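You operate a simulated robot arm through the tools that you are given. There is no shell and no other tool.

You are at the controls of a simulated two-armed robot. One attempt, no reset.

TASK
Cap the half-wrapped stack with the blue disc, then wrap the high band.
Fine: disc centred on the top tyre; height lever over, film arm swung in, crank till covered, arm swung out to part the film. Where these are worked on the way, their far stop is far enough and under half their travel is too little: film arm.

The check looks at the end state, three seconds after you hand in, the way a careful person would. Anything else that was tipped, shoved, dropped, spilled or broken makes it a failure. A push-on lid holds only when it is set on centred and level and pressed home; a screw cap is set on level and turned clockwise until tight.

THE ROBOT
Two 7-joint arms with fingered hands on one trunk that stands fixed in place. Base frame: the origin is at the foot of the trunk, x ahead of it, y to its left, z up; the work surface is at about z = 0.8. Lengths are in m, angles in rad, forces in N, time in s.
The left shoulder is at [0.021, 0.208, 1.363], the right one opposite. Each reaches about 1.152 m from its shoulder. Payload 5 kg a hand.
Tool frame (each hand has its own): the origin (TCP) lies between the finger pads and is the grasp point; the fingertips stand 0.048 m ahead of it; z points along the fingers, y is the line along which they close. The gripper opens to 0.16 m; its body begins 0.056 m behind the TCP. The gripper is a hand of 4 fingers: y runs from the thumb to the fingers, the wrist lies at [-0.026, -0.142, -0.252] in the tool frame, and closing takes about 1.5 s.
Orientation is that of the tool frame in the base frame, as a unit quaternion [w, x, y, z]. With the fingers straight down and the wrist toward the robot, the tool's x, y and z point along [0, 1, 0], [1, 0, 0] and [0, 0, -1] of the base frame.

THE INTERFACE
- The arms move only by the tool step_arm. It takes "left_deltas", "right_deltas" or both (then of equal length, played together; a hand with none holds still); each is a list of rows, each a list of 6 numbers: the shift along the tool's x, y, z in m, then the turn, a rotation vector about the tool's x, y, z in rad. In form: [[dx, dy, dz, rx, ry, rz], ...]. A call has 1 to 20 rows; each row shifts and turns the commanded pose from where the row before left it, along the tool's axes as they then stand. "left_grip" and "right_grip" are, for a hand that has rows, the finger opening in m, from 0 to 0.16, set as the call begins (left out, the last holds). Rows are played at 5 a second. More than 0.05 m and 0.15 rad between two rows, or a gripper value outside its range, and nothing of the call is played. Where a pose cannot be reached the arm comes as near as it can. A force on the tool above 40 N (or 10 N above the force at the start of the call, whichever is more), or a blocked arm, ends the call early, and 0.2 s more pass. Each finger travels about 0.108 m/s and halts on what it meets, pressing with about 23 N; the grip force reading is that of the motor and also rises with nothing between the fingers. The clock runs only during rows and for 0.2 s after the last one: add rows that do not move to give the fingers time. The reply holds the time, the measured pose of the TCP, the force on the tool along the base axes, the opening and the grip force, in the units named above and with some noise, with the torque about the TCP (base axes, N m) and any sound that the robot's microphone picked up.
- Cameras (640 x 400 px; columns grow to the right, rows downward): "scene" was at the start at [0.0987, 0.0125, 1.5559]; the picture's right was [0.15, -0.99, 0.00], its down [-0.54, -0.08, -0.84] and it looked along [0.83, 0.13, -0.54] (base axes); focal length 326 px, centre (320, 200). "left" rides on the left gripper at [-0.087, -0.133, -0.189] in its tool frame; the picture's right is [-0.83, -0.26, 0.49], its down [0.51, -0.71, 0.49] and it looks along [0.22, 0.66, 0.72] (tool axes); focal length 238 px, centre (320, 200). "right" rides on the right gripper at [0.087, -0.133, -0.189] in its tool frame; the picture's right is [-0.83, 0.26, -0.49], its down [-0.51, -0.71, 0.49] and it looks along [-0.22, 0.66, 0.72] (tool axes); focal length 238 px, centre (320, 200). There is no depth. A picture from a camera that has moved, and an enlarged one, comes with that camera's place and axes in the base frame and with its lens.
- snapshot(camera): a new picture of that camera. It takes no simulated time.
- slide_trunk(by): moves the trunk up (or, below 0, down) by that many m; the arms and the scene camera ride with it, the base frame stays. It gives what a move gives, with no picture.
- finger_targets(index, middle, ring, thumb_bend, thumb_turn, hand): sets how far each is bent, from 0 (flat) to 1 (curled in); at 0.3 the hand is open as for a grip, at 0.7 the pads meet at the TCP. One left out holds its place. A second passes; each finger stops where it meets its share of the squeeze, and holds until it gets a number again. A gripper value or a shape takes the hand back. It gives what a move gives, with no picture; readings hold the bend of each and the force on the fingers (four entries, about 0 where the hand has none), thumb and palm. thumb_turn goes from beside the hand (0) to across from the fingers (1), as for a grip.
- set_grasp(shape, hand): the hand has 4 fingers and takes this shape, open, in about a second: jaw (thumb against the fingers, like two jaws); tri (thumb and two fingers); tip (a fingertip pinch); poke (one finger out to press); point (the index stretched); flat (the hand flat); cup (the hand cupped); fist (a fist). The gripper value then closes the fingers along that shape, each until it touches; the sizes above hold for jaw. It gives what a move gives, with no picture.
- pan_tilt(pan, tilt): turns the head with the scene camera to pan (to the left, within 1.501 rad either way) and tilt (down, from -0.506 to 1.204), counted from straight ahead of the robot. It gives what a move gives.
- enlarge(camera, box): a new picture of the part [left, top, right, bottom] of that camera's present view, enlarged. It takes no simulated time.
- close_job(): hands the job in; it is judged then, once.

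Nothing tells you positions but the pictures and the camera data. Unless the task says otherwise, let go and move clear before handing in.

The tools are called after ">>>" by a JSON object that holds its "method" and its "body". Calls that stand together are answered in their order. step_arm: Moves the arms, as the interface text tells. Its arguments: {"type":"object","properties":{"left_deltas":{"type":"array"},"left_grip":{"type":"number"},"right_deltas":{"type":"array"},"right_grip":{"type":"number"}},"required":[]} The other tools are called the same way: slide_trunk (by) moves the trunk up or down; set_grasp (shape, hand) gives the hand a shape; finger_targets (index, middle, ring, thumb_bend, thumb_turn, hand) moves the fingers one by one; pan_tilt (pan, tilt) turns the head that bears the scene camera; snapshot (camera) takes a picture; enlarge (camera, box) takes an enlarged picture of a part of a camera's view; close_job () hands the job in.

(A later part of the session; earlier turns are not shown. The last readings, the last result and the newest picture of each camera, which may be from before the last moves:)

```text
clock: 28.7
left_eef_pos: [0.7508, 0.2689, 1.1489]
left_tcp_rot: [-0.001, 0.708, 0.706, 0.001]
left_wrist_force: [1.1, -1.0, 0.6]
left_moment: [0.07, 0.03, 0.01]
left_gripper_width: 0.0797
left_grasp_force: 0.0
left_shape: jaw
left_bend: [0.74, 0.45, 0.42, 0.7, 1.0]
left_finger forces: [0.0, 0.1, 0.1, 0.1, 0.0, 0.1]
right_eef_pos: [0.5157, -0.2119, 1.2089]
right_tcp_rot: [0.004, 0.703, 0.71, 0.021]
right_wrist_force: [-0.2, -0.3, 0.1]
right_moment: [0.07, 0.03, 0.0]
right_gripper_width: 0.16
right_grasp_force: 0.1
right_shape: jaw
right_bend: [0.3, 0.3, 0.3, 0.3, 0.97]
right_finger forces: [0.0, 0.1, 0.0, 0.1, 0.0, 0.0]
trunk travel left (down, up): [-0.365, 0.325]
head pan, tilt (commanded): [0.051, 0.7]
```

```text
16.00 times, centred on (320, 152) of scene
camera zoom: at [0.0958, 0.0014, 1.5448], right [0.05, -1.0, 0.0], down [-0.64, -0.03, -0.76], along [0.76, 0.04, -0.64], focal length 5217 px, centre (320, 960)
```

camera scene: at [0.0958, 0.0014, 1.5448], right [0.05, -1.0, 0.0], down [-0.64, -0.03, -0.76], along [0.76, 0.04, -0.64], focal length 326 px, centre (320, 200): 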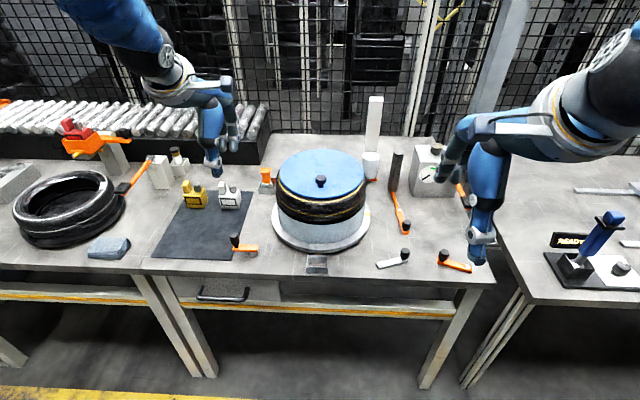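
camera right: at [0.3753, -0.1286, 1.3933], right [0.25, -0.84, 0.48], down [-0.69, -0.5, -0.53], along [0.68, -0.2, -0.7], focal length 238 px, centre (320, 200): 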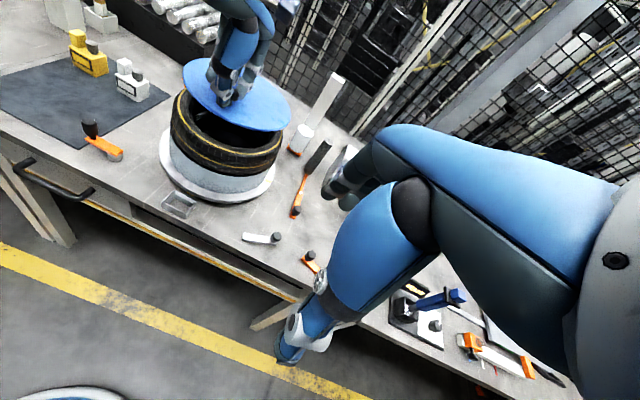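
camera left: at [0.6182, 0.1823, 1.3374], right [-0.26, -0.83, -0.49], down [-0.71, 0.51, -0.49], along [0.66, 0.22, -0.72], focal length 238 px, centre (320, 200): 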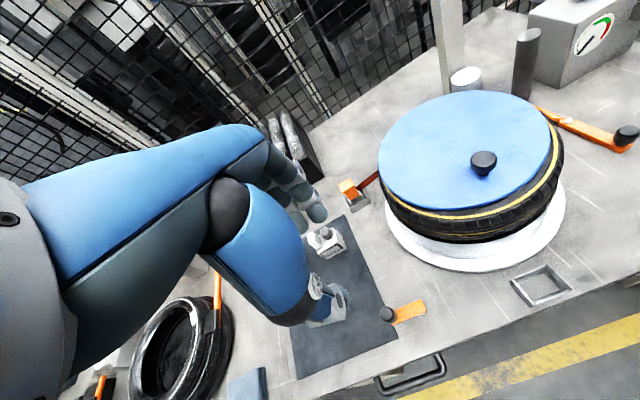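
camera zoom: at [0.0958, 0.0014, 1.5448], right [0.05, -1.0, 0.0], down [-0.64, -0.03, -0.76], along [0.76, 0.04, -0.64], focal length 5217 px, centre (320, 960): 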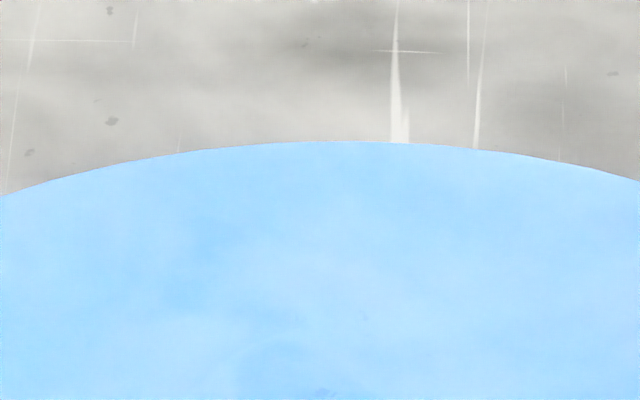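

The disc looks about 2 mm to the right of centre; fore-aft is harder to judge from here. I turn the left hand to look across from the left side for a fore-aft check.

>>> {"method": "step_arm", "body": {"left_deltas": [[0.045, 0.01, 0, 0, 0, 0], [0.045, 0.01, 0, 0, 0, 0], [0.045, 0.01, 0, 0, 0, 0], [0.045, 0.01, 0, 0, 0, 0], [0, 0, 0, 0, 0, 0.14], [0, 0, 0, 0, 0, 0.14], [0, 0, 0, 0, 0, 0.14], [0, 0, 0, 0, 0, 0.14], [0, 0, 0, 0, 0, 0.14], [0, 0, 0, 0, 0, 0.14], [0, 0, 0, 0, 0, 0.14], [0, 0, 0, 0, 0, 0.14], [0, 0, 0, 0, 0, 0.14], [0, 0, 0, 0, 0, 0.14], [0, 0, 0, 0, 0, 0.14], [0, 0, 0, 0, 0, 0]]}}

>>> {"method": "snapshot", "body": {"camera": "left"}}

>>> {"method": "snapshot", "body": {"camera": "scene"}}

```text
clock: 32.1
left_eef_pos: [0.7908, 0.4492, 1.1491]
left_tcp_rot: [0.001, 1.0, 0.014, 0.0]
left_wrist_force: [-0.8, 0.4, 0.5]
left_moment: [-0.06, -0.02, 0.04]
left_gripper_width: 0.0795
left_grasp_force: 0.0
left_shape: jaw
left_bend: [0.74, 0.45, 0.42, 0.7, 1.0]
left_finger forces: [0.1, 0.0, 0.0, 0.0, 0.0, 0.0]
right_eef_pos: [0.5157, -0.2094, 1.208]
right_tcp_rot: [0.005, 0.703, 0.711, 0.02]
right_wrist_force: [0.0, 1.0, -0.5]
right_moment: [-0.05, -0.03, -0.03]
right_gripper_width: 0.1599
right_grasp_force: 0.0
right_shape: jaw
right_bend: [0.3, 0.3, 0.3, 0.3, 0.97]
right_finger forces: [0.0, 0.0, 0.1, 0.0, 0.0, 0.0]
trunk travel left (down, up): [-0.365, 0.325]
head pan, tilt (commanded): [0.051, 0.7]
```

```text
taken
camera left: at [0.7006, 0.5802, 1.3378], right [-0.84, 0.23, -0.49], down [0.48, 0.72, -0.49], along [0.24, -0.65, -0.72], focal length 238 px, centre (320, 200)
```

left: 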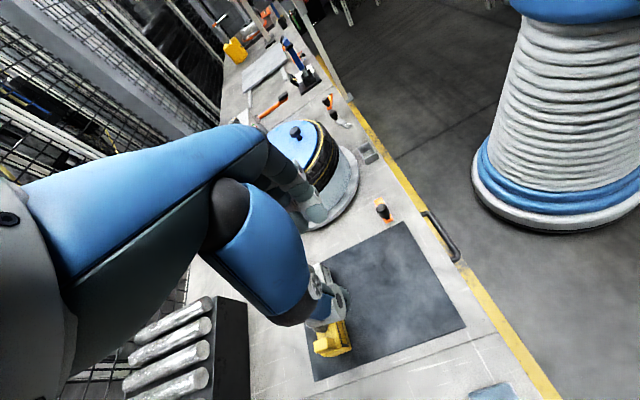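

```text
taken
camera scene: at [0.0945, 0.004, 1.5449], right [0.05, -1.0, 0.0], down [-0.64, -0.03, -0.77], along [0.76, 0.04, -0.64], focal length 326 px, centre (320, 200)
```

scene: 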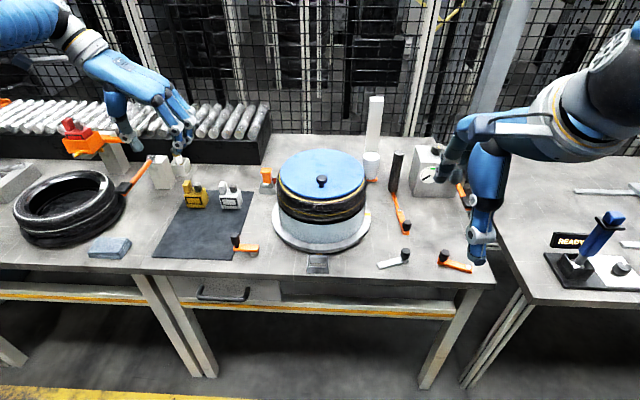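

The fingers hide part of the stack from here. I turn the hand back by about 30 degrees to clear the view.

>>> {"method": "step_arm", "body": {"left_deltas": [[0, 0, 0, 0, 0, -0.14], [0, 0, 0, 0, 0, -0.14], [0, 0, 0, 0, 0, -0.14], [0, 0, 0, 0, 0, -0.14], [0, 0, 0, 0, 0, 0]]}}

>>> {"method": "snapshot", "body": {"camera": "left"}}

>>> {"method": "enlarge", "body": {"camera": "left", "box": [300, 60, 480, 220]}}

```text
clock: 33.3
left_eef_pos: [0.7927, 0.4491, 1.1471]
left_tcp_rot: [0.0, 0.956, 0.292, -0.001]
left_wrist_force: [0.6, 0.0, 0.2]
left_moment: [-0.05, 0.05, 0.0]
left_gripper_width: 0.0795
left_grasp_force: 0.0
left_shape: jaw
left_bend: [0.74, 0.45, 0.42, 0.7, 1.0]
left_finger forces: [0.1, 0.1, 0.0, 0.0, 0.1, 0.0]
right_eef_pos: [0.5164, -0.2098, 1.2078]
right_tcp_rot: [0.006, 0.704, 0.71, 0.02]
right_wrist_force: [0.8, 0.6, 0.5]
right_moment: [0.03, 0.05, 0.03]
right_gripper_width: 0.1599
right_grasp_force: 0.2
right_shape: jaw
right_bend: [0.3, 0.3, 0.3, 0.3, 0.97]
right_finger forces: [0.1, 0.0, 0.0, 0.0, 0.0, 0.1]
trunk travel left (down, up): [-0.365, 0.325]
head pan, tilt (commanded): [0.051, 0.7]
```

```text
taken
camera left: at [0.6468, 0.5107, 1.3369], right [-0.84, -0.25, -0.49], down [0.02, 0.87, -0.49], along [0.55, -0.42, -0.72], focal length 238 px, centre (320, 200)
```

left: 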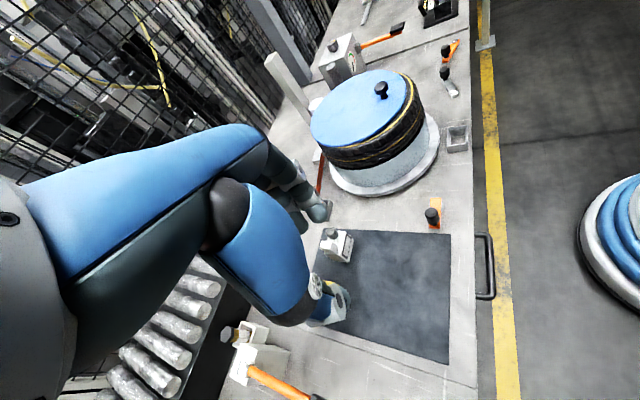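

```text
2.50 times, centred on (390, 140) of left
camera zoom: at [0.6468, 0.5107, 1.3369], right [-0.84, -0.25, -0.49], down [0.02, 0.87, -0.49], along [0.55, -0.42, -0.72], focal length 596 px, centre (145, 350)
```

zoom: 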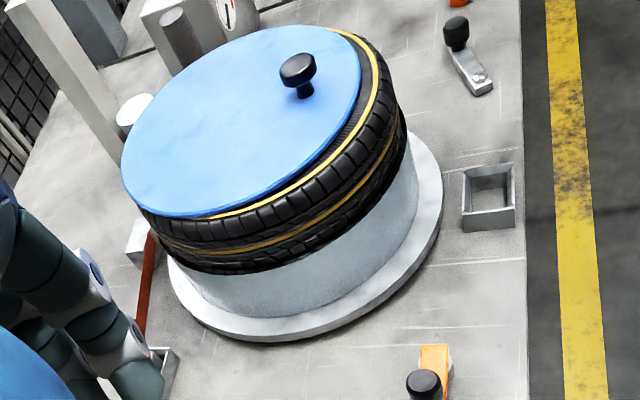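

From this side the margin looks larger at the near-right edge than at the far-left edge, hinting that the disc sits slightly too far forward. I zoom in on both ends to quantify.

>>> {"method": "enlarge", "body": {"camera": "left", "box": [300, 110, 370, 155]}}

>>> {"method": "enlarge", "body": {"camera": "left", "box": [375, 60, 445, 105]}}

>>> {"method": "enlarge", "body": {"camera": "left", "box": [300, 60, 450, 200]}}

```text
8.89 times, centred on (335, 132) of left
camera zoom: at [0.6468, 0.5107, 1.3369], right [-0.84, -0.25, -0.49], down [0.02, 0.87, -0.49], along [0.55, -0.42, -0.72], focal length 2119 px, centre (187, 800)
```

zoom: 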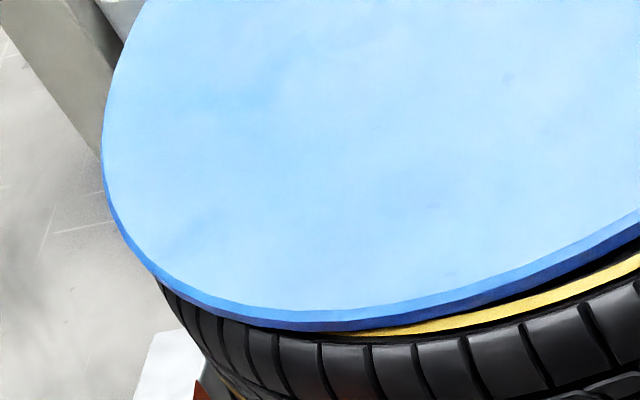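

```text
8.89 times, centred on (410, 82) of left
camera zoom: at [0.6468, 0.5107, 1.3369], right [-0.84, -0.25, -0.49], down [0.02, 0.87, -0.49], along [0.55, -0.42, -0.72], focal length 2119 px, centre (-480, 1244)
```

zoom: 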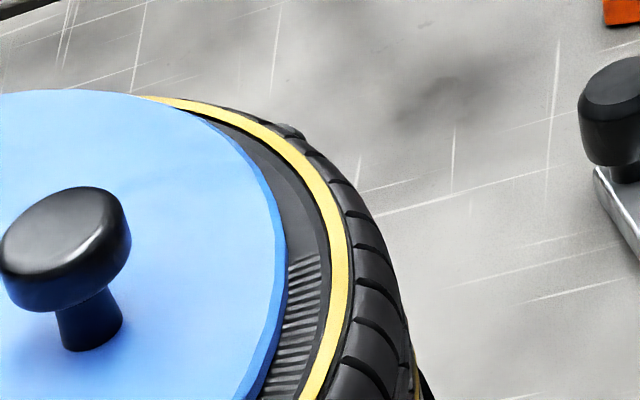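

```text
2.86 times, centred on (375, 130) of left
camera zoom: at [0.6468, 0.5107, 1.3369], right [-0.84, -0.25, -0.49], down [0.02, 0.87, -0.49], along [0.55, -0.42, -0.72], focal length 681 px, centre (163, 400)
```

zoom: 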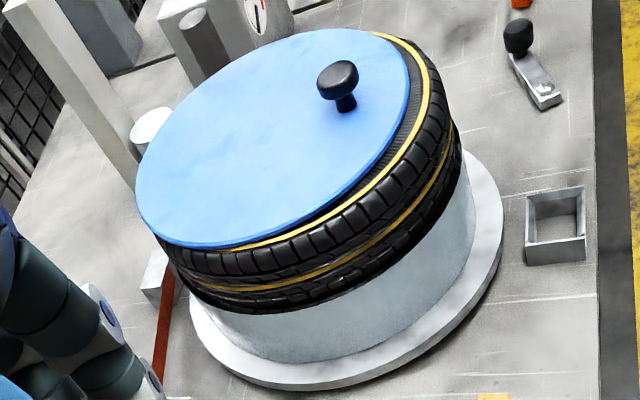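

The side view shows the disc sitting several millimetres too far forward. I move the left camera further round for a cleaner fore-aft measurement.

>>> {"method": "step_arm", "body": {"left_deltas": [[0.031, 0.021, 0, 0, 0, 0], [0.031, 0.021, 0, 0, 0, 0], [0.031, 0.021, 0, 0, 0, 0], [0.031, 0.021, 0, 0, 0, 0], [0, 0, 0, 0, 0, 0], [0, 0, 0, 0, 0, 0]]}}

>>> {"method": "snapshot", "body": {"camera": "left"}}

>>> {"method": "enlarge", "body": {"camera": "left", "box": [300, 60, 480, 220]}}

```text
clock: 34.7
left_eef_pos: [0.8916, 0.4403, 1.1465]
left_tcp_rot: [0.0, 0.957, 0.291, 0.0]
left_wrist_force: [-0.6, 0.5, 0.6]
left_moment: [-0.05, -0.1, 0.04]
left_gripper_width: 0.0799
left_grasp_force: 0.0
left_shape: jaw
left_bend: [0.74, 0.45, 0.42, 0.69, 1.0]
left_finger forces: [0.1, 0.1, 0.1, 0.0, 0.0, 0.0]
left hand out of reach, approached as far as the arm can: row 3, 4
right_eef_pos: [0.5138, -0.2094, 1.2092]
right_tcp_rot: [0.005, 0.703, 0.711, 0.02]
right_wrist_force: [-0.9, 0.3, 0.1]
right_moment: [-0.08, -0.07, 0.0]
right_gripper_width: 0.1597
right_grasp_force: 0.0
right_shape: jaw
right_bend: [0.3, 0.3, 0.3, 0.3, 0.97]
right_finger forces: [0.1, 0.0, 0.0, 0.0, 0.0, 0.0]
trunk travel left (down, up): [-0.365, 0.325]
head pan, tilt (commanded): [0.051, 0.7]
```

```text
taken
camera left: at [0.7459, 0.5026, 1.3359], right [-0.84, -0.25, -0.49], down [0.02, 0.87, -0.49], along [0.55, -0.42, -0.72], focal length 238 px, centre (320, 200)
```

left: 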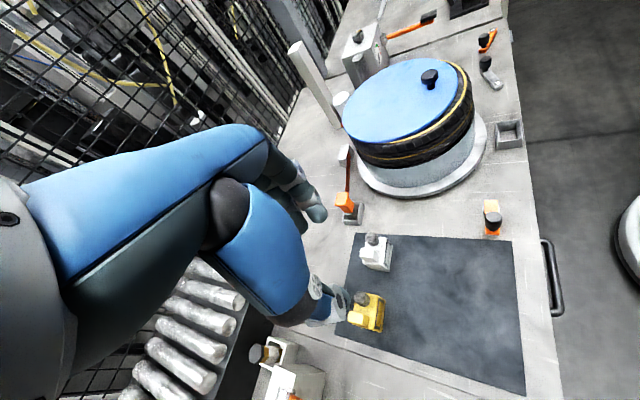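

```text
2.50 times, centred on (390, 140) of left
camera zoom: at [0.7459, 0.5026, 1.3359], right [-0.84, -0.25, -0.49], down [0.02, 0.87, -0.49], along [0.55, -0.42, -0.72], focal length 596 px, centre (145, 350)
```

zoom: 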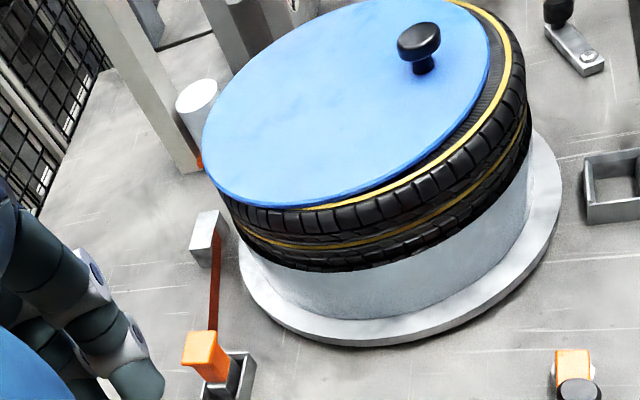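

A red strip runs from the orange pocket piece to a small white block behind the turntable; I note it for later. Now I zoom on the disc's two ends here to measure the fore-aft offset.

>>> {"method": "enlarge", "body": {"camera": "left", "box": [335, 85, 405, 145]}}

>>> {"method": "enlarge", "body": {"camera": "left", "box": [410, 45, 480, 105]}}

>>> {"method": "enlarge", "body": {"camera": "left", "box": [325, 130, 385, 230]}}

```text
6.67 times, centred on (370, 115) of left
camera zoom: at [0.7459, 0.5026, 1.3359], right [-0.84, -0.25, -0.49], down [0.02, 0.87, -0.49], along [0.55, -0.42, -0.72], focal length 1589 px, centre (-13, 767)
```

zoom: 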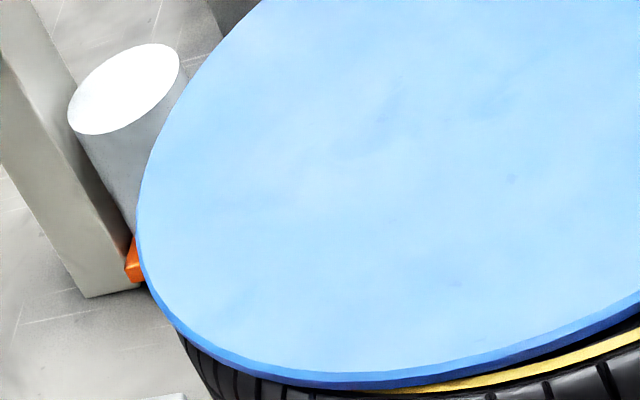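

```text
6.67 times, centred on (445, 75) of left
camera zoom: at [0.7459, 0.5026, 1.3359], right [-0.84, -0.25, -0.49], down [0.02, 0.87, -0.49], along [0.55, -0.42, -0.72], focal length 1589 px, centre (-513, 1033)
```

zoom: 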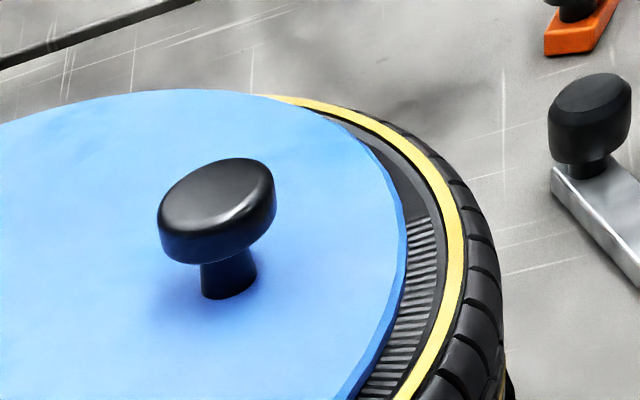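

```text
4.00 times, centred on (355, 180) of left
camera zoom: at [0.7459, 0.5026, 1.3359], right [-0.84, -0.25, -0.49], down [0.02, 0.87, -0.49], along [0.55, -0.42, -0.72], focal length 953 px, centre (180, 280)
```

zoom: 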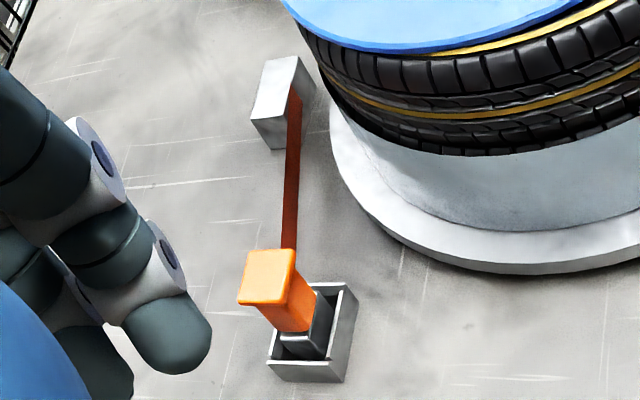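

The red bar links the orange grip in its pocket to a small pivot block near the back. I zoom more on that piece and on the area behind the front pocket before deciding what it is.

>>> {"method": "enlarge", "body": {"camera": "left", "box": [335, 135, 370, 165]}}

>>> {"method": "enlarge", "body": {"camera": "left", "box": [330, 180, 375, 230]}}

>>> {"method": "enlarge", "body": {"camera": "left", "box": [480, 105, 535, 160]}}

>>> {"method": "enlarge", "body": {"camera": "left", "box": [280, 30, 360, 140]}}

>>> {"method": "enlarge", "body": {"camera": "scene", "box": [255, 160, 285, 190]}}

```text
13.33 times, centred on (352, 150) of left
camera zoom: at [0.7459, 0.5026, 1.3359], right [-0.84, -0.25, -0.49], down [0.02, 0.87, -0.49], along [0.55, -0.42, -0.72], focal length 3178 px, centre (-113, 867)
```

zoom: 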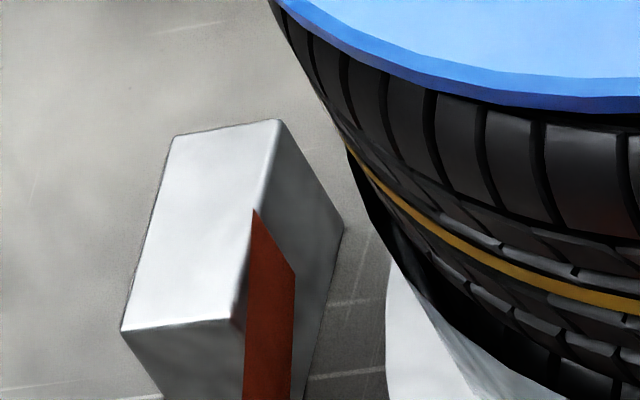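

```text
8.00 times, centred on (352, 205) of left
camera zoom: at [0.7459, 0.5026, 1.3359], right [-0.84, -0.25, -0.49], down [0.02, 0.87, -0.49], along [0.55, -0.42, -0.72], focal length 1907 px, centre (60, 160)
```

zoom: 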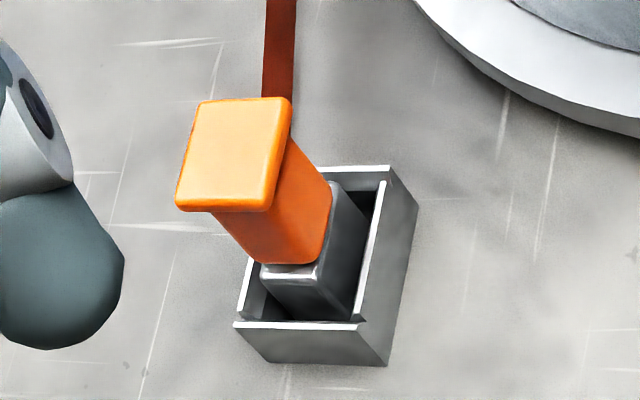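

```text
7.27 times, centred on (508, 132) of left
camera zoom: at [0.7459, 0.5026, 1.3359], right [-0.84, -0.25, -0.49], down [0.02, 0.87, -0.49], along [0.55, -0.42, -0.72], focal length 1734 px, centre (-1044, 691)
```

zoom: 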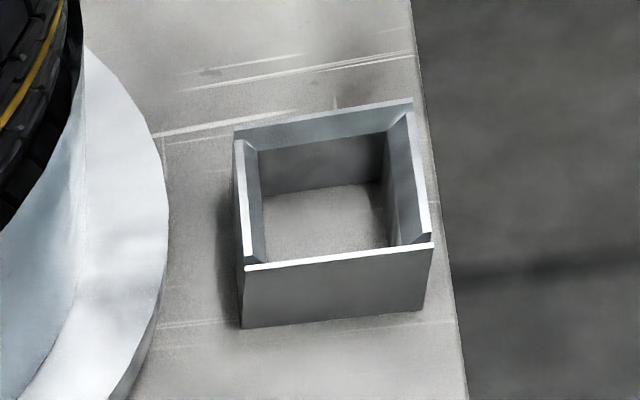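

```text
3.64 times, centred on (320, 85) of left
camera zoom: at [0.7459, 0.5026, 1.3359], right [-0.84, -0.25, -0.49], down [0.02, 0.87, -0.49], along [0.55, -0.42, -0.72], focal length 867 px, centre (320, 618)
```

zoom: 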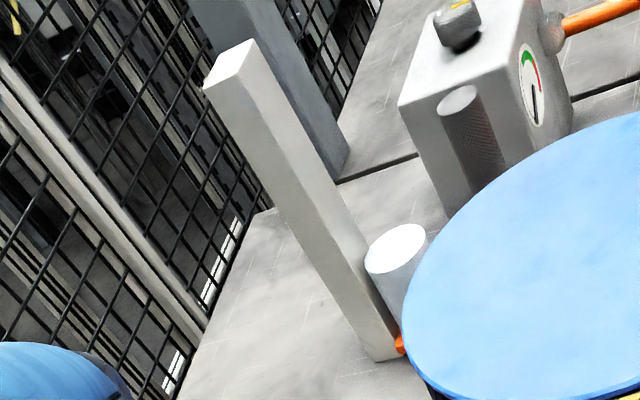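

```text
13.33 times, centred on (270, 175) of scene
camera zoom: at [0.0945, 0.0041, 1.5449], right [0.05, -1.0, 0.0], down [-0.64, -0.03, -0.77], along [0.76, 0.04, -0.64], focal length 4347 px, centre (987, 533)
```

zoom: 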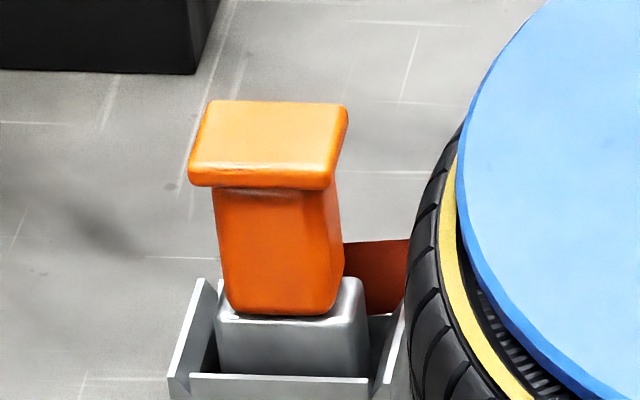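

I judge the disc about 4–5 mm too far forward of the tyre's centre; the red belt and pockets are a guard and not needed. I bring the left hand back upright and over the knob to nudge the disc back.

>>> {"method": "step_arm", "body": {"left_deltas": [[-0.031, -0.021, 0, 0, 0, 0], [-0.031, -0.021, 0, 0, 0, 0], [-0.031, -0.021, 0, 0, 0, 0], [0, 0, 0, 0, 0, -0.14], [0, 0, 0, 0, 0, -0.14], [0, 0, 0, 0, 0, -0.14], [0, 0, 0, 0, 0, -0.14], [0, 0, 0, 0, 0, -0.14], [0, 0, 0, 0, 0, -0.14], [0, 0, 0, 0, 0, -0.14], [0, 0, 0, 0, 0, 0]]}}

```text
clock: 37.1
left_eef_pos: [0.779, 0.4428, 1.1477]
left_tcp_rot: [0.0, 0.705, 0.709, 0.0]
left_wrist_force: [-0.4, 1.3, 0.7]
left_moment: [-0.08, -0.03, 0.0]
left_gripper_width: 0.0797
left_grasp_force: 0.1
left_shape: jaw
left_bend: [0.74, 0.45, 0.42, 0.69, 1.0]
left_finger forces: [0.0, 0.0, 0.1, 0.1, 0.0, 0.1]
right_eef_pos: [0.5159, -0.2088, 1.2082]
right_tcp_rot: [0.006, 0.703, 0.711, 0.02]
right_wrist_force: [0.3, 0.9, -0.4]
right_moment: [-0.08, 0.01, -0.02]
right_gripper_width: 0.1597
right_grasp_force: 0.0
right_shape: jaw
right_bend: [0.3, 0.3, 0.3, 0.3, 0.97]
right_finger forces: [0.0, 0.1, 0.1, 0.0, 0.0, 0.0]
trunk travel left (down, up): [-0.365, 0.325]
head pan, tilt (commanded): [0.051, 0.7]
```

>>> {"method": "step_arm", "body": {"left_deltas": [[-0.0403, 0.003, 0.0047, 0, 0, 0], [-0.0403, 0.003, 0.0047, 0, 0, 0], [-0.0403, 0.003, 0.0047, 0, 0, 0], [-0.0403, 0.003, 0.0047, 0, 0, 0], [-0.0403, 0.003, 0.0047, 0, 0, 0], [-0.0403, 0.003, 0.0047, 0, 0, 0], [-0.0403, 0.003, 0.0047, 0, 0, 0], [-0.0403, 0.003, 0.0047, 0, 0, 0], [-0.0403, 0.003, 0.0047, 0, 0, 0], [-0.0403, 0.003, 0.0047, 0, 0, 0], [0, 0, 0, -0.06, 0, 0], [0, 0, 0, 0, 0, 0], [0, 0, 0, 0, 0, 0]]}}

>>> {"method": "snapshot", "body": {"camera": "left"}}

```text
clock: 39.9
left_eef_pos: [0.8076, 0.0413, 1.101]
left_tcp_rot: [0.01, 0.705, 0.709, 0.015]
left_wrist_force: [0.4, -0.3, 0.4]
left_moment: [-0.06, 0.01, 0.01]
left_gripper_width: 0.0799
left_grasp_force: 0.1
left_shape: jaw
left_bend: [0.74, 0.45, 0.42, 0.69, 1.0]
left_finger forces: [0.0, 0.0, 0.0, 0.0, 0.0, 0.0]
right_eef_pos: [0.5153, -0.2109, 1.2094]
right_tcp_rot: [0.005, 0.704, 0.71, 0.02]
right_wrist_force: [0.7, 1.0, 1.0]
right_moment: [-0.01, 0.03, 0.02]
right_gripper_width: 0.1604
right_grasp_force: 0.0
right_shape: jaw
right_bend: [0.3, 0.3, 0.3, 0.3, 0.98]
right_finger forces: [0.0, 0.0, 0.1, 0.1, 0.1, 0.0]
trunk travel left (down, up): [-0.365, 0.325]
head pan, tilt (commanded): [0.051, 0.7]
```

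```text
taken
camera left: at [0.671, -0.0466, 1.2841], right [-0.24, -0.83, -0.5], down [-0.69, 0.51, -0.51], along [0.68, 0.23, -0.7], focal length 238 px, centre (320, 200)
```

left: 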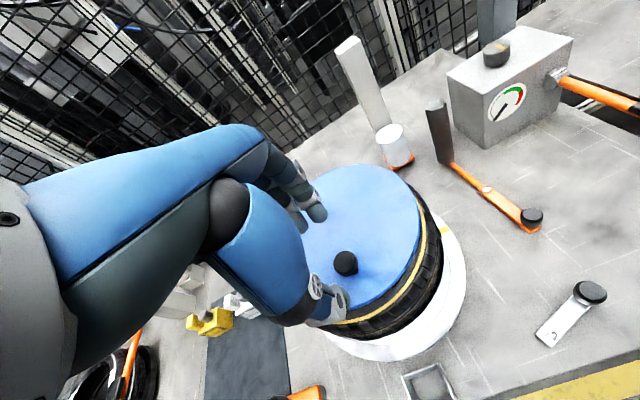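

>>> {"method": "step_arm", "body": {"left_deltas": [[-0.0017, -0.002, 0, 0, 0, 0], [0, 0, 0.02, 0, 0, 0], [0, 0, 0.02, 0, 0, 0], [0, 0, 0.012, 0, 0, 0], [0, 0, 0.007, 0, 0, 0], [0, 0, 0, 0, 0, 0], [0, 0, 0, 0, 0, 0]]}}

>>> {"method": "enlarge", "body": {"camera": "left", "box": [260, 120, 500, 380]}}

>>> {"method": "enlarge", "body": {"camera": "scene", "box": [270, 120, 370, 210]}}

```text
clock: 41.5
left_eef_pos: [0.8104, 0.0356, 1.0412]
left_tcp_rot: [0.022, 0.707, 0.707, 0.02]
left_wrist_force: [-0.3, -0.7, -0.8]
left_moment: [-0.05, 0.02, 0.0]
left_gripper_width: 0.0799
left_grasp_force: 0.1
left_shape: jaw
left_bend: [0.74, 0.45, 0.42, 0.69, 1.0]
left_finger forces: [0.1, 0.0, 0.0, 0.1, 0.0, 0.0]
right_eef_pos: [0.5154, -0.2119, 1.2086]
right_tcp_rot: [0.006, 0.704, 0.71, 0.019]
right_wrist_force: [0.6, 0.6, 1.2]
right_moment: [0.0, 0.03, 0.0]
right_gripper_width: 0.1599
right_grasp_force: 0.1
right_shape: jaw
right_bend: [0.3, 0.3, 0.3, 0.3, 0.98]
right_finger forces: [0.0, 0.0, 0.0, 0.0, 0.1, 0.0]
trunk travel left (down, up): [-0.365, 0.325]
head pan, tilt (commanded): [0.051, 0.7]
```

```text
1.54 times, centred on (380, 250) of left
camera zoom: at [0.6677, -0.0503, 1.2216], right [-0.23, -0.83, -0.5], down [-0.68, 0.51, -0.53], along [0.7, 0.22, -0.68], focal length 367 px, centre (228, 123)
```

zoom: 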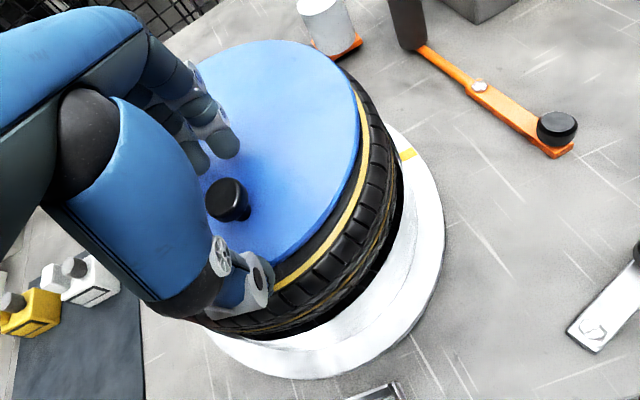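

```text
4.44 times, centred on (320, 165) of scene
camera zoom: at [0.0957, 0.003, 1.5448], right [0.05, -1.0, 0.0], down [-0.64, -0.03, -0.76], along [0.76, 0.04, -0.64], focal length 1449 px, centre (320, 356)
```

zoom: 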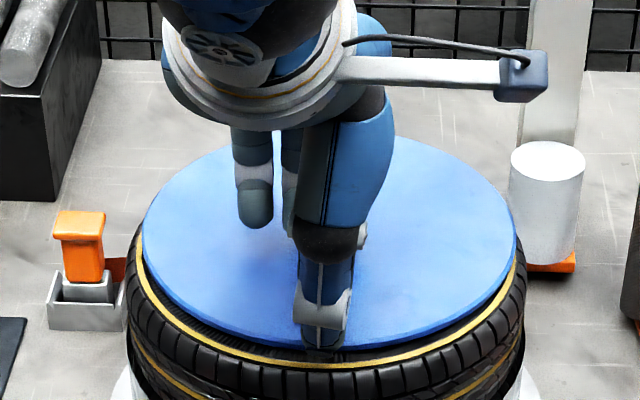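

I centre the hand on the knob, close, slide the disc back by a few millimetres to the target, and open again.

>>> {"method": "step_arm", "body": {"left_deltas": [[0.0022, 0, 0, 0, 0, 0], [0, 0, 0, 0, 0, 0]]}}

>>> {"method": "step_arm", "body": {"left_deltas": [[0, 0, 0, 0, 0, 0], [0, 0, 0, 0, 0, 0], [0, 0, 0, 0, 0, 0], [0, 0, 0, 0, 0, 0], [0, 0, 0, 0, 0, 0], [0, 0, 0, 0, 0, 0], [0, 0, 0, 0, 0, 0]], "left_grip": 0.0}}

```text
clock: 42.1
left_eef_pos: [0.8106, 0.0376, 1.0412]
left_tcp_rot: [0.021, 0.707, 0.707, 0.021]
left_wrist_force: [-0.4, 0.3, 0.5]
left_moment: [0.01, 0.01, -0.03]
left_gripper_width: 0.0799
left_grasp_force: 0.1
left_shape: jaw
left_bend: [0.74, 0.45, 0.42, 0.69, 1.0]
left_finger forces: [0.0, 0.0, 0.0, 0.0, 0.0, 0.1]
right_eef_pos: [0.515, -0.2102, 1.209]
right_tcp_rot: [0.005, 0.703, 0.711, 0.02]
right_wrist_force: [-1.1, -1.2, 0.1]
right_moment: [0.01, -0.02, -0.02]
right_gripper_width: 0.1598
right_grasp_force: 0.1
right_shape: jaw
right_bend: [0.3, 0.3, 0.3, 0.3, 0.98]
right_finger forces: [0.0, 0.0, 0.1, 0.1, 0.0, 0.1]
trunk travel left (down, up): [-0.365, 0.325]
head pan, tilt (commanded): [0.051, 0.7]
```

```text
clock: 43.7
left_eef_pos: [0.8104, 0.0367, 1.0414]
left_tcp_rot: [0.021, 0.707, 0.707, 0.021]
left_wrist_force: [-0.7, 0.3, 0.9]
left_moment: [0.0, -0.02, -0.02]
left_gripper_width: 0.0212
left_grasp_force: 23.2
left_shape: jaw
left_bend: [0.73, 0.65, 0.66, 0.74, 1.0]
left_finger forces: [12.0, 5.2, 0.0, 0.0, 19.3, 0.0]
right_eef_pos: [0.5154, -0.2109, 1.2086]
right_tcp_rot: [0.004, 0.704, 0.71, 0.02]
right_wrist_force: [-0.2, 0.7, 0.3]
right_moment: [0.0, 0.06, 0.01]
right_gripper_width: 0.16
right_grasp_force: 0.0
right_shape: jaw
right_bend: [0.3, 0.3, 0.3, 0.3, 0.98]
right_finger forces: [0.1, 0.0, 0.1, 0.0, 0.0, 0.0]
trunk travel left (down, up): [-0.365, 0.325]
head pan, tilt (commanded): [0.051, 0.7]
```

The fingers stopped on the knob without shifting it. I now slide the disc back 4.5 mm and 1.3 mm to the left, then release.

>>> {"method": "step_arm", "body": {"left_deltas": [[0, 0, -0.0015, 0, 0, 0], [0.0013, -0.0045, 0, 0, 0, 0], [0, 0, 0, 0, 0, 0], [0, 0, 0.0015, 0, 0, 0], [0, 0, 0, 0, 0, 0]]}}

>>> {"method": "step_arm", "body": {"left_deltas": [[0, 0, 0, 0, 0, 0], [0, 0, 0, 0, 0, 0], [0, 0, 0, 0, 0, 0], [0, 0, 0, 0, 0, 0], [0, 0, 0, 0, 0, 0], [0, 0, 0, 0, 0, 0]], "left_grip": 0.08}}

>>> {"method": "step_arm", "body": {"left_deltas": [[0, 0, -0.02, 0, 0, 0], [0, 0, -0.03, 0, 0, 0], [0, 0, -0.03, 0, 0, 0], [0, 0, -0.03, 0.06, 0, 0], [0.04, -0.01, 0, 0, 0, 0], [0.04, -0.01, 0, 0, 0, 0], [0.04, -0.01, 0, 0, 0, 0], [0.04, -0.01, 0, 0, 0, 0], [0.04, -0.01, 0, 0, 0, 0], [0.04, -0.01, 0, 0, 0, 0], [0, 0, 0, 0, 0, 0]]}}

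>>> {"method": "enlarge", "body": {"camera": "scene", "box": [270, 165, 310, 190]}}

>>> {"method": "enlarge", "body": {"camera": "scene", "box": [335, 165, 375, 190]}}

>>> {"method": "enlarge", "body": {"camera": "scene", "box": [300, 180, 340, 205]}}

>>> {"method": "enlarge", "body": {"camera": "right", "box": [185, 70, 275, 160]}}

```text
clock: 44.9
left_eef_pos: [0.8065, 0.0398, 1.0402]
left_tcp_rot: [0.022, 0.707, 0.707, 0.021]
left_wrist_force: [0.3, -1.0, 0.5]
left_moment: [-0.02, -0.06, -0.02]
left_gripper_width: 0.0211
left_grasp_force: 22.7
left_shape: jaw
left_bend: [0.73, 0.65, 0.66, 0.74, 1.0]
left_finger forces: [12.7, 5.6, 0.0, 0.1, 19.9, 0.0]
right_eef_pos: [0.5146, -0.2112, 1.2082]
right_tcp_rot: [0.005, 0.704, 0.71, 0.02]
right_wrist_force: [-0.7, 0.6, 0.1]
right_moment: [0.02, 0.02, -0.02]
right_gripper_width: 0.16
right_grasp_force: 0.1
right_shape: jaw
right_bend: [0.3, 0.3, 0.3, 0.3, 0.98]
right_finger forces: [0.1, 0.1, 0.0, 0.0, 0.1, 0.1]
trunk travel left (down, up): [-0.365, 0.325]
head pan, tilt (commanded): [0.051, 0.7]
```

```text
clock: 46.3
left_eef_pos: [0.806, 0.0395, 1.0409]
left_tcp_rot: [0.021, 0.707, 0.707, 0.022]
left_wrist_force: [0.1, -0.6, 1.1]
left_moment: [-0.02, -0.01, 0.0]
left_gripper_width: 0.0792
left_grasp_force: 0.0
left_shape: jaw
left_bend: [0.74, 0.45, 0.42, 0.7, 1.0]
left_finger forces: [0.1, 0.1, 0.0, 0.1, 0.0, 0.1]
right_eef_pos: [0.516, -0.2103, 1.2088]
right_tcp_rot: [0.004, 0.704, 0.71, 0.02]
right_wrist_force: [0.0, 0.5, 0.7]
right_moment: [0.0, 0.02, 0.03]
right_gripper_width: 0.1602
right_grasp_force: 0.0
right_shape: jaw
right_bend: [0.3, 0.3, 0.3, 0.3, 0.98]
right_finger forces: [0.1, 0.0, 0.0, 0.0, 0.0, 0.0]
trunk travel left (down, up): [-0.365, 0.325]
head pan, tilt (commanded): [0.051, 0.7]
```

```text
clock: 48.7
left_eef_pos: [0.737, 0.2786, 1.1527]
left_tcp_rot: [0.0, 0.707, 0.707, 0.001]
left_wrist_force: [0.0, -0.8, -0.5]
left_moment: [0.11, 0.04, -0.02]
left_gripper_width: 0.0797
left_grasp_force: 0.1
left_shape: jaw
left_bend: [0.74, 0.45, 0.42, 0.7, 1.0]
left_finger forces: [0.0, 0.1, 0.0, 0.0, 0.0, 0.0]
right_eef_pos: [0.5163, -0.2119, 1.2073]
right_tcp_rot: [0.004, 0.704, 0.71, 0.02]
right_wrist_force: [0.2, -1.4, 0.6]
right_moment: [0.11, 0.01, 0.02]
right_gripper_width: 0.1598
right_grasp_force: 0.0
right_shape: jaw
right_bend: [0.3, 0.3, 0.3, 0.3, 0.98]
right_finger forces: [0.1, 0.0, 0.0, 0.1, 0.0, 0.0]
trunk travel left (down, up): [-0.365, 0.325]
head pan, tilt (commanded): [0.051, 0.7]
```

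```text
16.00 times, centred on (290, 178) of scene
camera zoom: at [0.0957, 0.0012, 1.5448], right [0.05, -1.0, 0.0], down [-0.64, -0.03, -0.76], along [0.76, 0.04, -0.64], focal length 5217 px, centre (800, 560)
```

zoom: 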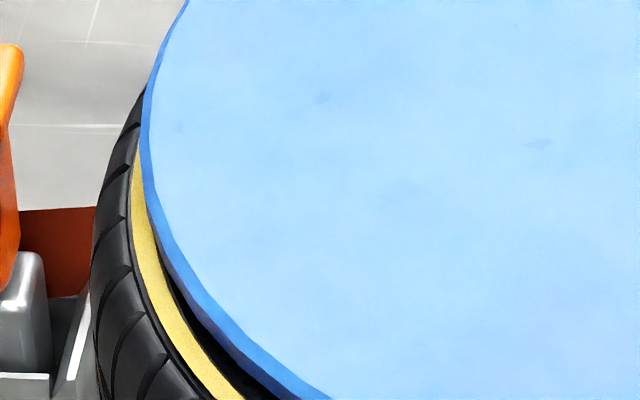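

```text
16.00 times, centred on (355, 178) of scene
camera zoom: at [0.0957, 0.0012, 1.5448], right [0.05, -1.0, 0.0], down [-0.64, -0.03, -0.76], along [0.76, 0.04, -0.64], focal length 5217 px, centre (-240, 560)
```

zoom: 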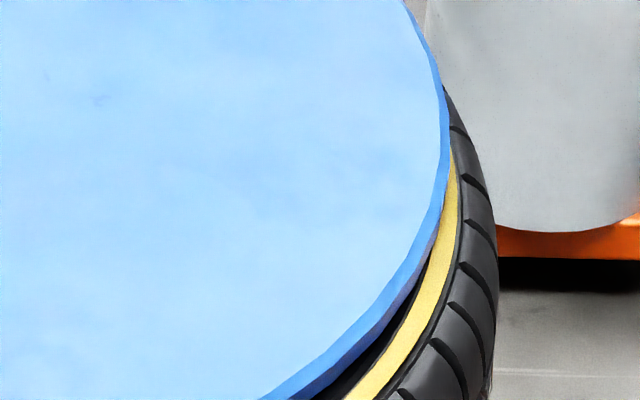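

```text
16.00 times, centred on (320, 192) of scene
camera zoom: at [0.0957, 0.0012, 1.5448], right [0.05, -1.0, 0.0], down [-0.64, -0.03, -0.76], along [0.76, 0.04, -0.64], focal length 5217 px, centre (320, 320)
```

zoom: 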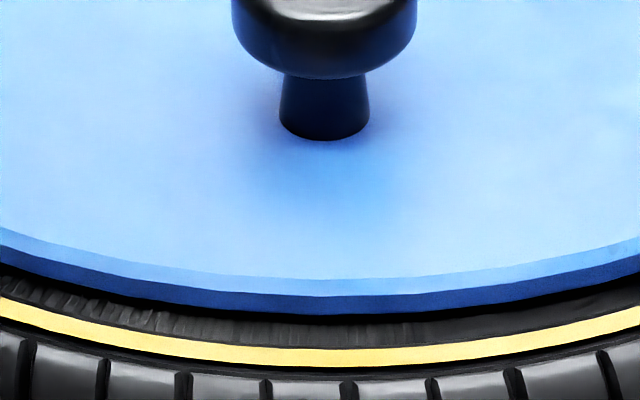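

```text
4.44 times, centred on (230, 115) of right
camera zoom: at [0.3755, -0.1305, 1.3931], right [0.25, -0.84, 0.48], down [-0.69, -0.5, -0.53], along [0.68, -0.2, -0.7], focal length 1059 px, centre (720, 578)
```

zoom: 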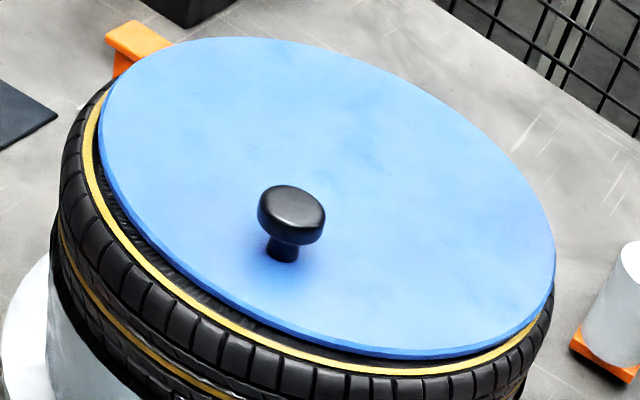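

The disc is now centred side to side to within a fraction of a millimetre. I recheck fore-aft from the side once more.

>>> {"method": "step_arm", "body": {"left_deltas": [[0.04, 0.014, 0, 0, 0, 0], [0.04, 0.014, 0, 0, 0, 0], [0.04, 0.014, 0, 0, 0, 0], [0.045, 0.014, 0, 0, 0, 0], [0, 0, 0, 0, 0, 0.14], [0, 0, 0, 0, 0, 0.14], [0, 0, 0, 0, 0, 0.14], [0, 0, 0, 0, 0, 0.14], [0, 0, 0, 0, 0, 0.14], [0, 0, 0, 0, 0, 0.14], [0, 0, 0, 0, 0, 0.14], [0.031, 0.021, 0, 0, 0, 0], [0.031, 0.021, 0, 0, 0, 0], [0, 0, 0, 0, 0, 0]]}}

>>> {"method": "enlarge", "body": {"camera": "left", "box": [300, 50, 500, 200]}}

>>> {"method": "enlarge", "body": {"camera": "left", "box": [335, 85, 405, 145]}}

>>> {"method": "enlarge", "body": {"camera": "left", "box": [410, 45, 480, 105]}}

```text
clock: 51.7
left_eef_pos: [0.8696, 0.4434, 1.1518]
left_tcp_rot: [0.001, 0.957, 0.291, 0.0]
left_wrist_force: [-1.2, 0.8, 1.4]
left_moment: [-0.08, -0.1, 0.07]
left_gripper_width: 0.0797
left_grasp_force: 0.1
left_shape: jaw
left_bend: [0.74, 0.45, 0.42, 0.7, 1.0]
left_finger forces: [0.0, 0.0, 0.0, 0.1, 0.1, 0.0]
right_eef_pos: [0.5126, -0.2104, 1.2087]
right_tcp_rot: [0.006, 0.703, 0.711, 0.021]
right_wrist_force: [-1.2, 0.3, 0.7]
right_moment: [-0.03, -0.06, -0.03]
right_gripper_width: 0.1598
right_grasp_force: 0.0
right_shape: jaw
right_bend: [0.3, 0.3, 0.3, 0.3, 0.98]
right_finger forces: [0.0, 0.0, 0.0, 0.1, 0.1, 0.0]
trunk travel left (down, up): [-0.365, 0.325]
head pan, tilt (commanded): [0.051, 0.7]
```

```text
2.67 times, centred on (400, 125) of left
camera zoom: at [0.7238, 0.5066, 1.3397], right [-0.84, -0.25, -0.49], down [0.03, 0.87, -0.49], along [0.55, -0.42, -0.72], focal length 636 px, centre (107, 400)
```

zoom: 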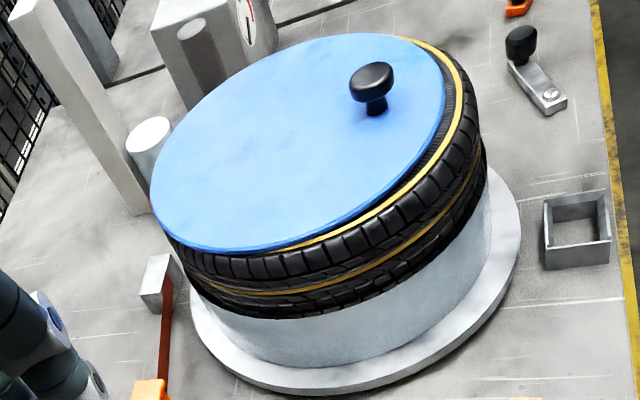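

```text
6.67 times, centred on (370, 115) of left
camera zoom: at [0.7238, 0.5066, 1.3397], right [-0.84, -0.25, -0.49], down [0.03, 0.87, -0.49], along [0.55, -0.42, -0.72], focal length 1589 px, centre (-13, 767)
```

zoom: 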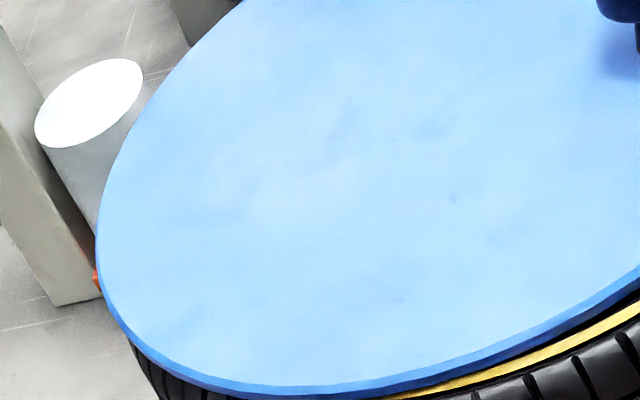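

```text
6.67 times, centred on (445, 75) of left
camera zoom: at [0.7238, 0.5066, 1.3397], right [-0.84, -0.25, -0.49], down [0.03, 0.87, -0.49], along [0.55, -0.42, -0.72], focal length 1589 px, centre (-513, 1033)
```

zoom: 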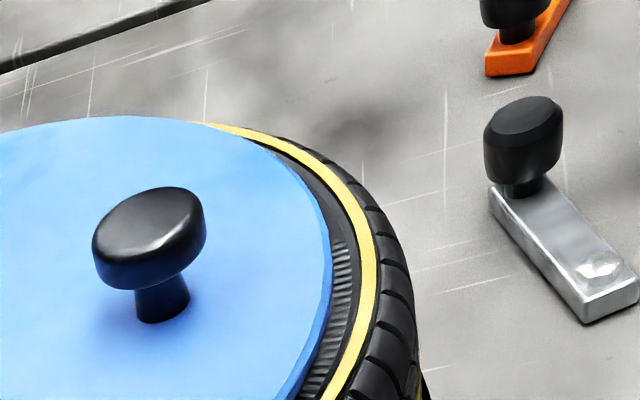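

The side view shows a front margin of about 13 mm against about 2 mm at the sides, so the disc is still roughly 10 mm too far forward; my tyre-top height estimate was a little low. I go back to the knob to correct it.

>>> {"method": "step_arm", "body": {"left_deltas": [[-0.031, -0.021, 0, 0, 0, 0], [-0.031, -0.021, 0, 0, 0, 0], [0, 0, 0, 0, 0, -0.14], [0, 0, 0, 0, 0, -0.14], [0, 0, 0, 0, 0, -0.14], [0, 0, 0, 0, 0, -0.14], [0, 0, 0, 0, 0, -0.14], [0, 0, 0, 0, 0, -0.14], [0, 0, 0, 0, 0, -0.14], [0, 0, 0, 0, 0, 0]]}}

```text
clock: 53.9
left_eef_pos: [0.7965, 0.4455, 1.15]
left_tcp_rot: [0.001, 0.706, 0.708, -0.001]
left_wrist_force: [-0.8, 0.4, -0.2]
left_moment: [-0.08, 0.0, -0.01]
left_gripper_width: 0.0798
left_grasp_force: 0.1
left_shape: jaw
left_bend: [0.74, 0.45, 0.42, 0.7, 1.0]
left_finger forces: [0.0, 0.0, 0.0, 0.0, 0.1, 0.1]
right_eef_pos: [0.5156, -0.2073, 1.2077]
right_tcp_rot: [0.005, 0.703, 0.711, 0.02]
right_wrist_force: [-0.4, 0.5, -0.4]
right_moment: [-0.1, 0.0, 0.0]
right_gripper_width: 0.1599
right_grasp_force: 0.0
right_shape: jaw
right_bend: [0.3, 0.3, 0.3, 0.3, 0.97]
right_finger forces: [0.0, 0.0, 0.0, 0.0, 0.0, 0.0]
trunk travel left (down, up): [-0.365, 0.325]
head pan, tilt (commanded): [0.051, 0.7]
```

>>> {"method": "step_arm", "body": {"left_deltas": [[-0.0406, 0.0008, 0.005, 0, 0, 0], [-0.0406, 0.0008, 0.005, 0, 0, 0], [-0.0406, 0.0008, 0.005, 0, 0, 0], [-0.0406, 0.0008, 0.005, 0, 0, 0], [-0.0406, 0.0008, 0.005, 0, 0, 0], [-0.0406, 0.0008, 0.005, 0, 0, 0], [-0.0406, 0.0008, 0.005, 0, 0, 0], [-0.0406, 0.0008, 0.005, 0, 0, 0], [-0.0406, 0.0008, 0.005, 0, 0, 0], [-0.0406, 0.0008, 0.005, 0, 0, 0], [0, 0, 0, -0.06, 0, 0], [0, 0, 0, 0, 0, 0], [0, 0, 0, 0, 0, 0], [0, 0, 0, 0, 0, 0]]}}

```text
clock: 56.9
left_eef_pos: [0.805, 0.0413, 1.1021]
left_tcp_rot: [0.01, 0.704, 0.71, 0.015]
left_wrist_force: [0.1, -0.3, -1.0]
left_moment: [0.03, -0.03, 0.0]
left_gripper_width: 0.0799
left_grasp_force: 0.1
left_shape: jaw
left_bend: [0.74, 0.45, 0.42, 0.7, 1.0]
left_finger forces: [0.1, 0.0, 0.1, 0.0, 0.0, 0.0]
left hand out of reach, approached as far as the arm can: row 11
right_eef_pos: [0.5156, -0.2109, 1.2089]
right_tcp_rot: [0.005, 0.704, 0.71, 0.02]
right_wrist_force: [-0.8, 0.5, -0.1]
right_moment: [0.03, -0.03, 0.01]
right_gripper_width: 0.1601
right_grasp_force: 0.0
right_shape: jaw
right_bend: [0.3, 0.3, 0.3, 0.3, 0.98]
right_finger forces: [0.1, 0.1, 0.0, 0.0, 0.0, 0.0]
trunk travel left (down, up): [-0.365, 0.325]
head pan, tilt (commanded): [0.051, 0.7]
```

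>>> {"method": "step_arm", "body": {"left_deltas": [[-0.0005, 0, 0.02, 0, 0, 0], [0, 0, 0.02, 0, 0, 0], [0, 0, 0.012, 0, 0, 0], [0, 0, 0.008, 0, 0, 0], [0, 0, 0, 0, 0, 0], [0, 0, 0, 0, 0, 0]]}}

>>> {"method": "enlarge", "body": {"camera": "left", "box": [260, 120, 500, 380]}}

```text
clock: 58.3
left_eef_pos: [0.8086, 0.0409, 1.0422]
left_tcp_rot: [0.02, 0.706, 0.707, 0.02]
left_wrist_force: [-0.5, -0.3, 0.3]
left_moment: [-0.02, 0.05, 0.01]
left_gripper_width: 0.0797
left_grasp_force: 0.2
left_shape: jaw
left_bend: [0.74, 0.45, 0.42, 0.7, 1.0]
left_finger forces: [0.0, 0.0, 0.0, 0.0, 0.1, 0.1]
right_eef_pos: [0.5166, -0.2117, 1.2083]
right_tcp_rot: [0.005, 0.704, 0.71, 0.02]
right_wrist_force: [0.3, 0.0, 0.3]
right_moment: [0.01, 0.0, -0.02]
right_gripper_width: 0.16
right_grasp_force: 0.2
right_shape: jaw
right_bend: [0.3, 0.3, 0.3, 0.3, 0.98]
right_finger forces: [0.0, 0.0, 0.0, 0.0, 0.0, 0.0]
trunk travel left (down, up): [-0.365, 0.325]
head pan, tilt (commanded): [0.051, 0.7]
```

```text
1.54 times, centred on (380, 250) of left
camera zoom: at [0.6661, -0.0455, 1.2225], right [-0.23, -0.83, -0.5], down [-0.68, 0.51, -0.53], along [0.7, 0.22, -0.68], focal length 367 px, centre (228, 123)
```

zoom: 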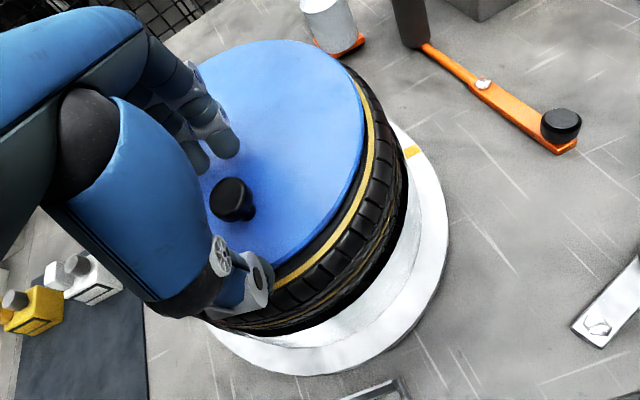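

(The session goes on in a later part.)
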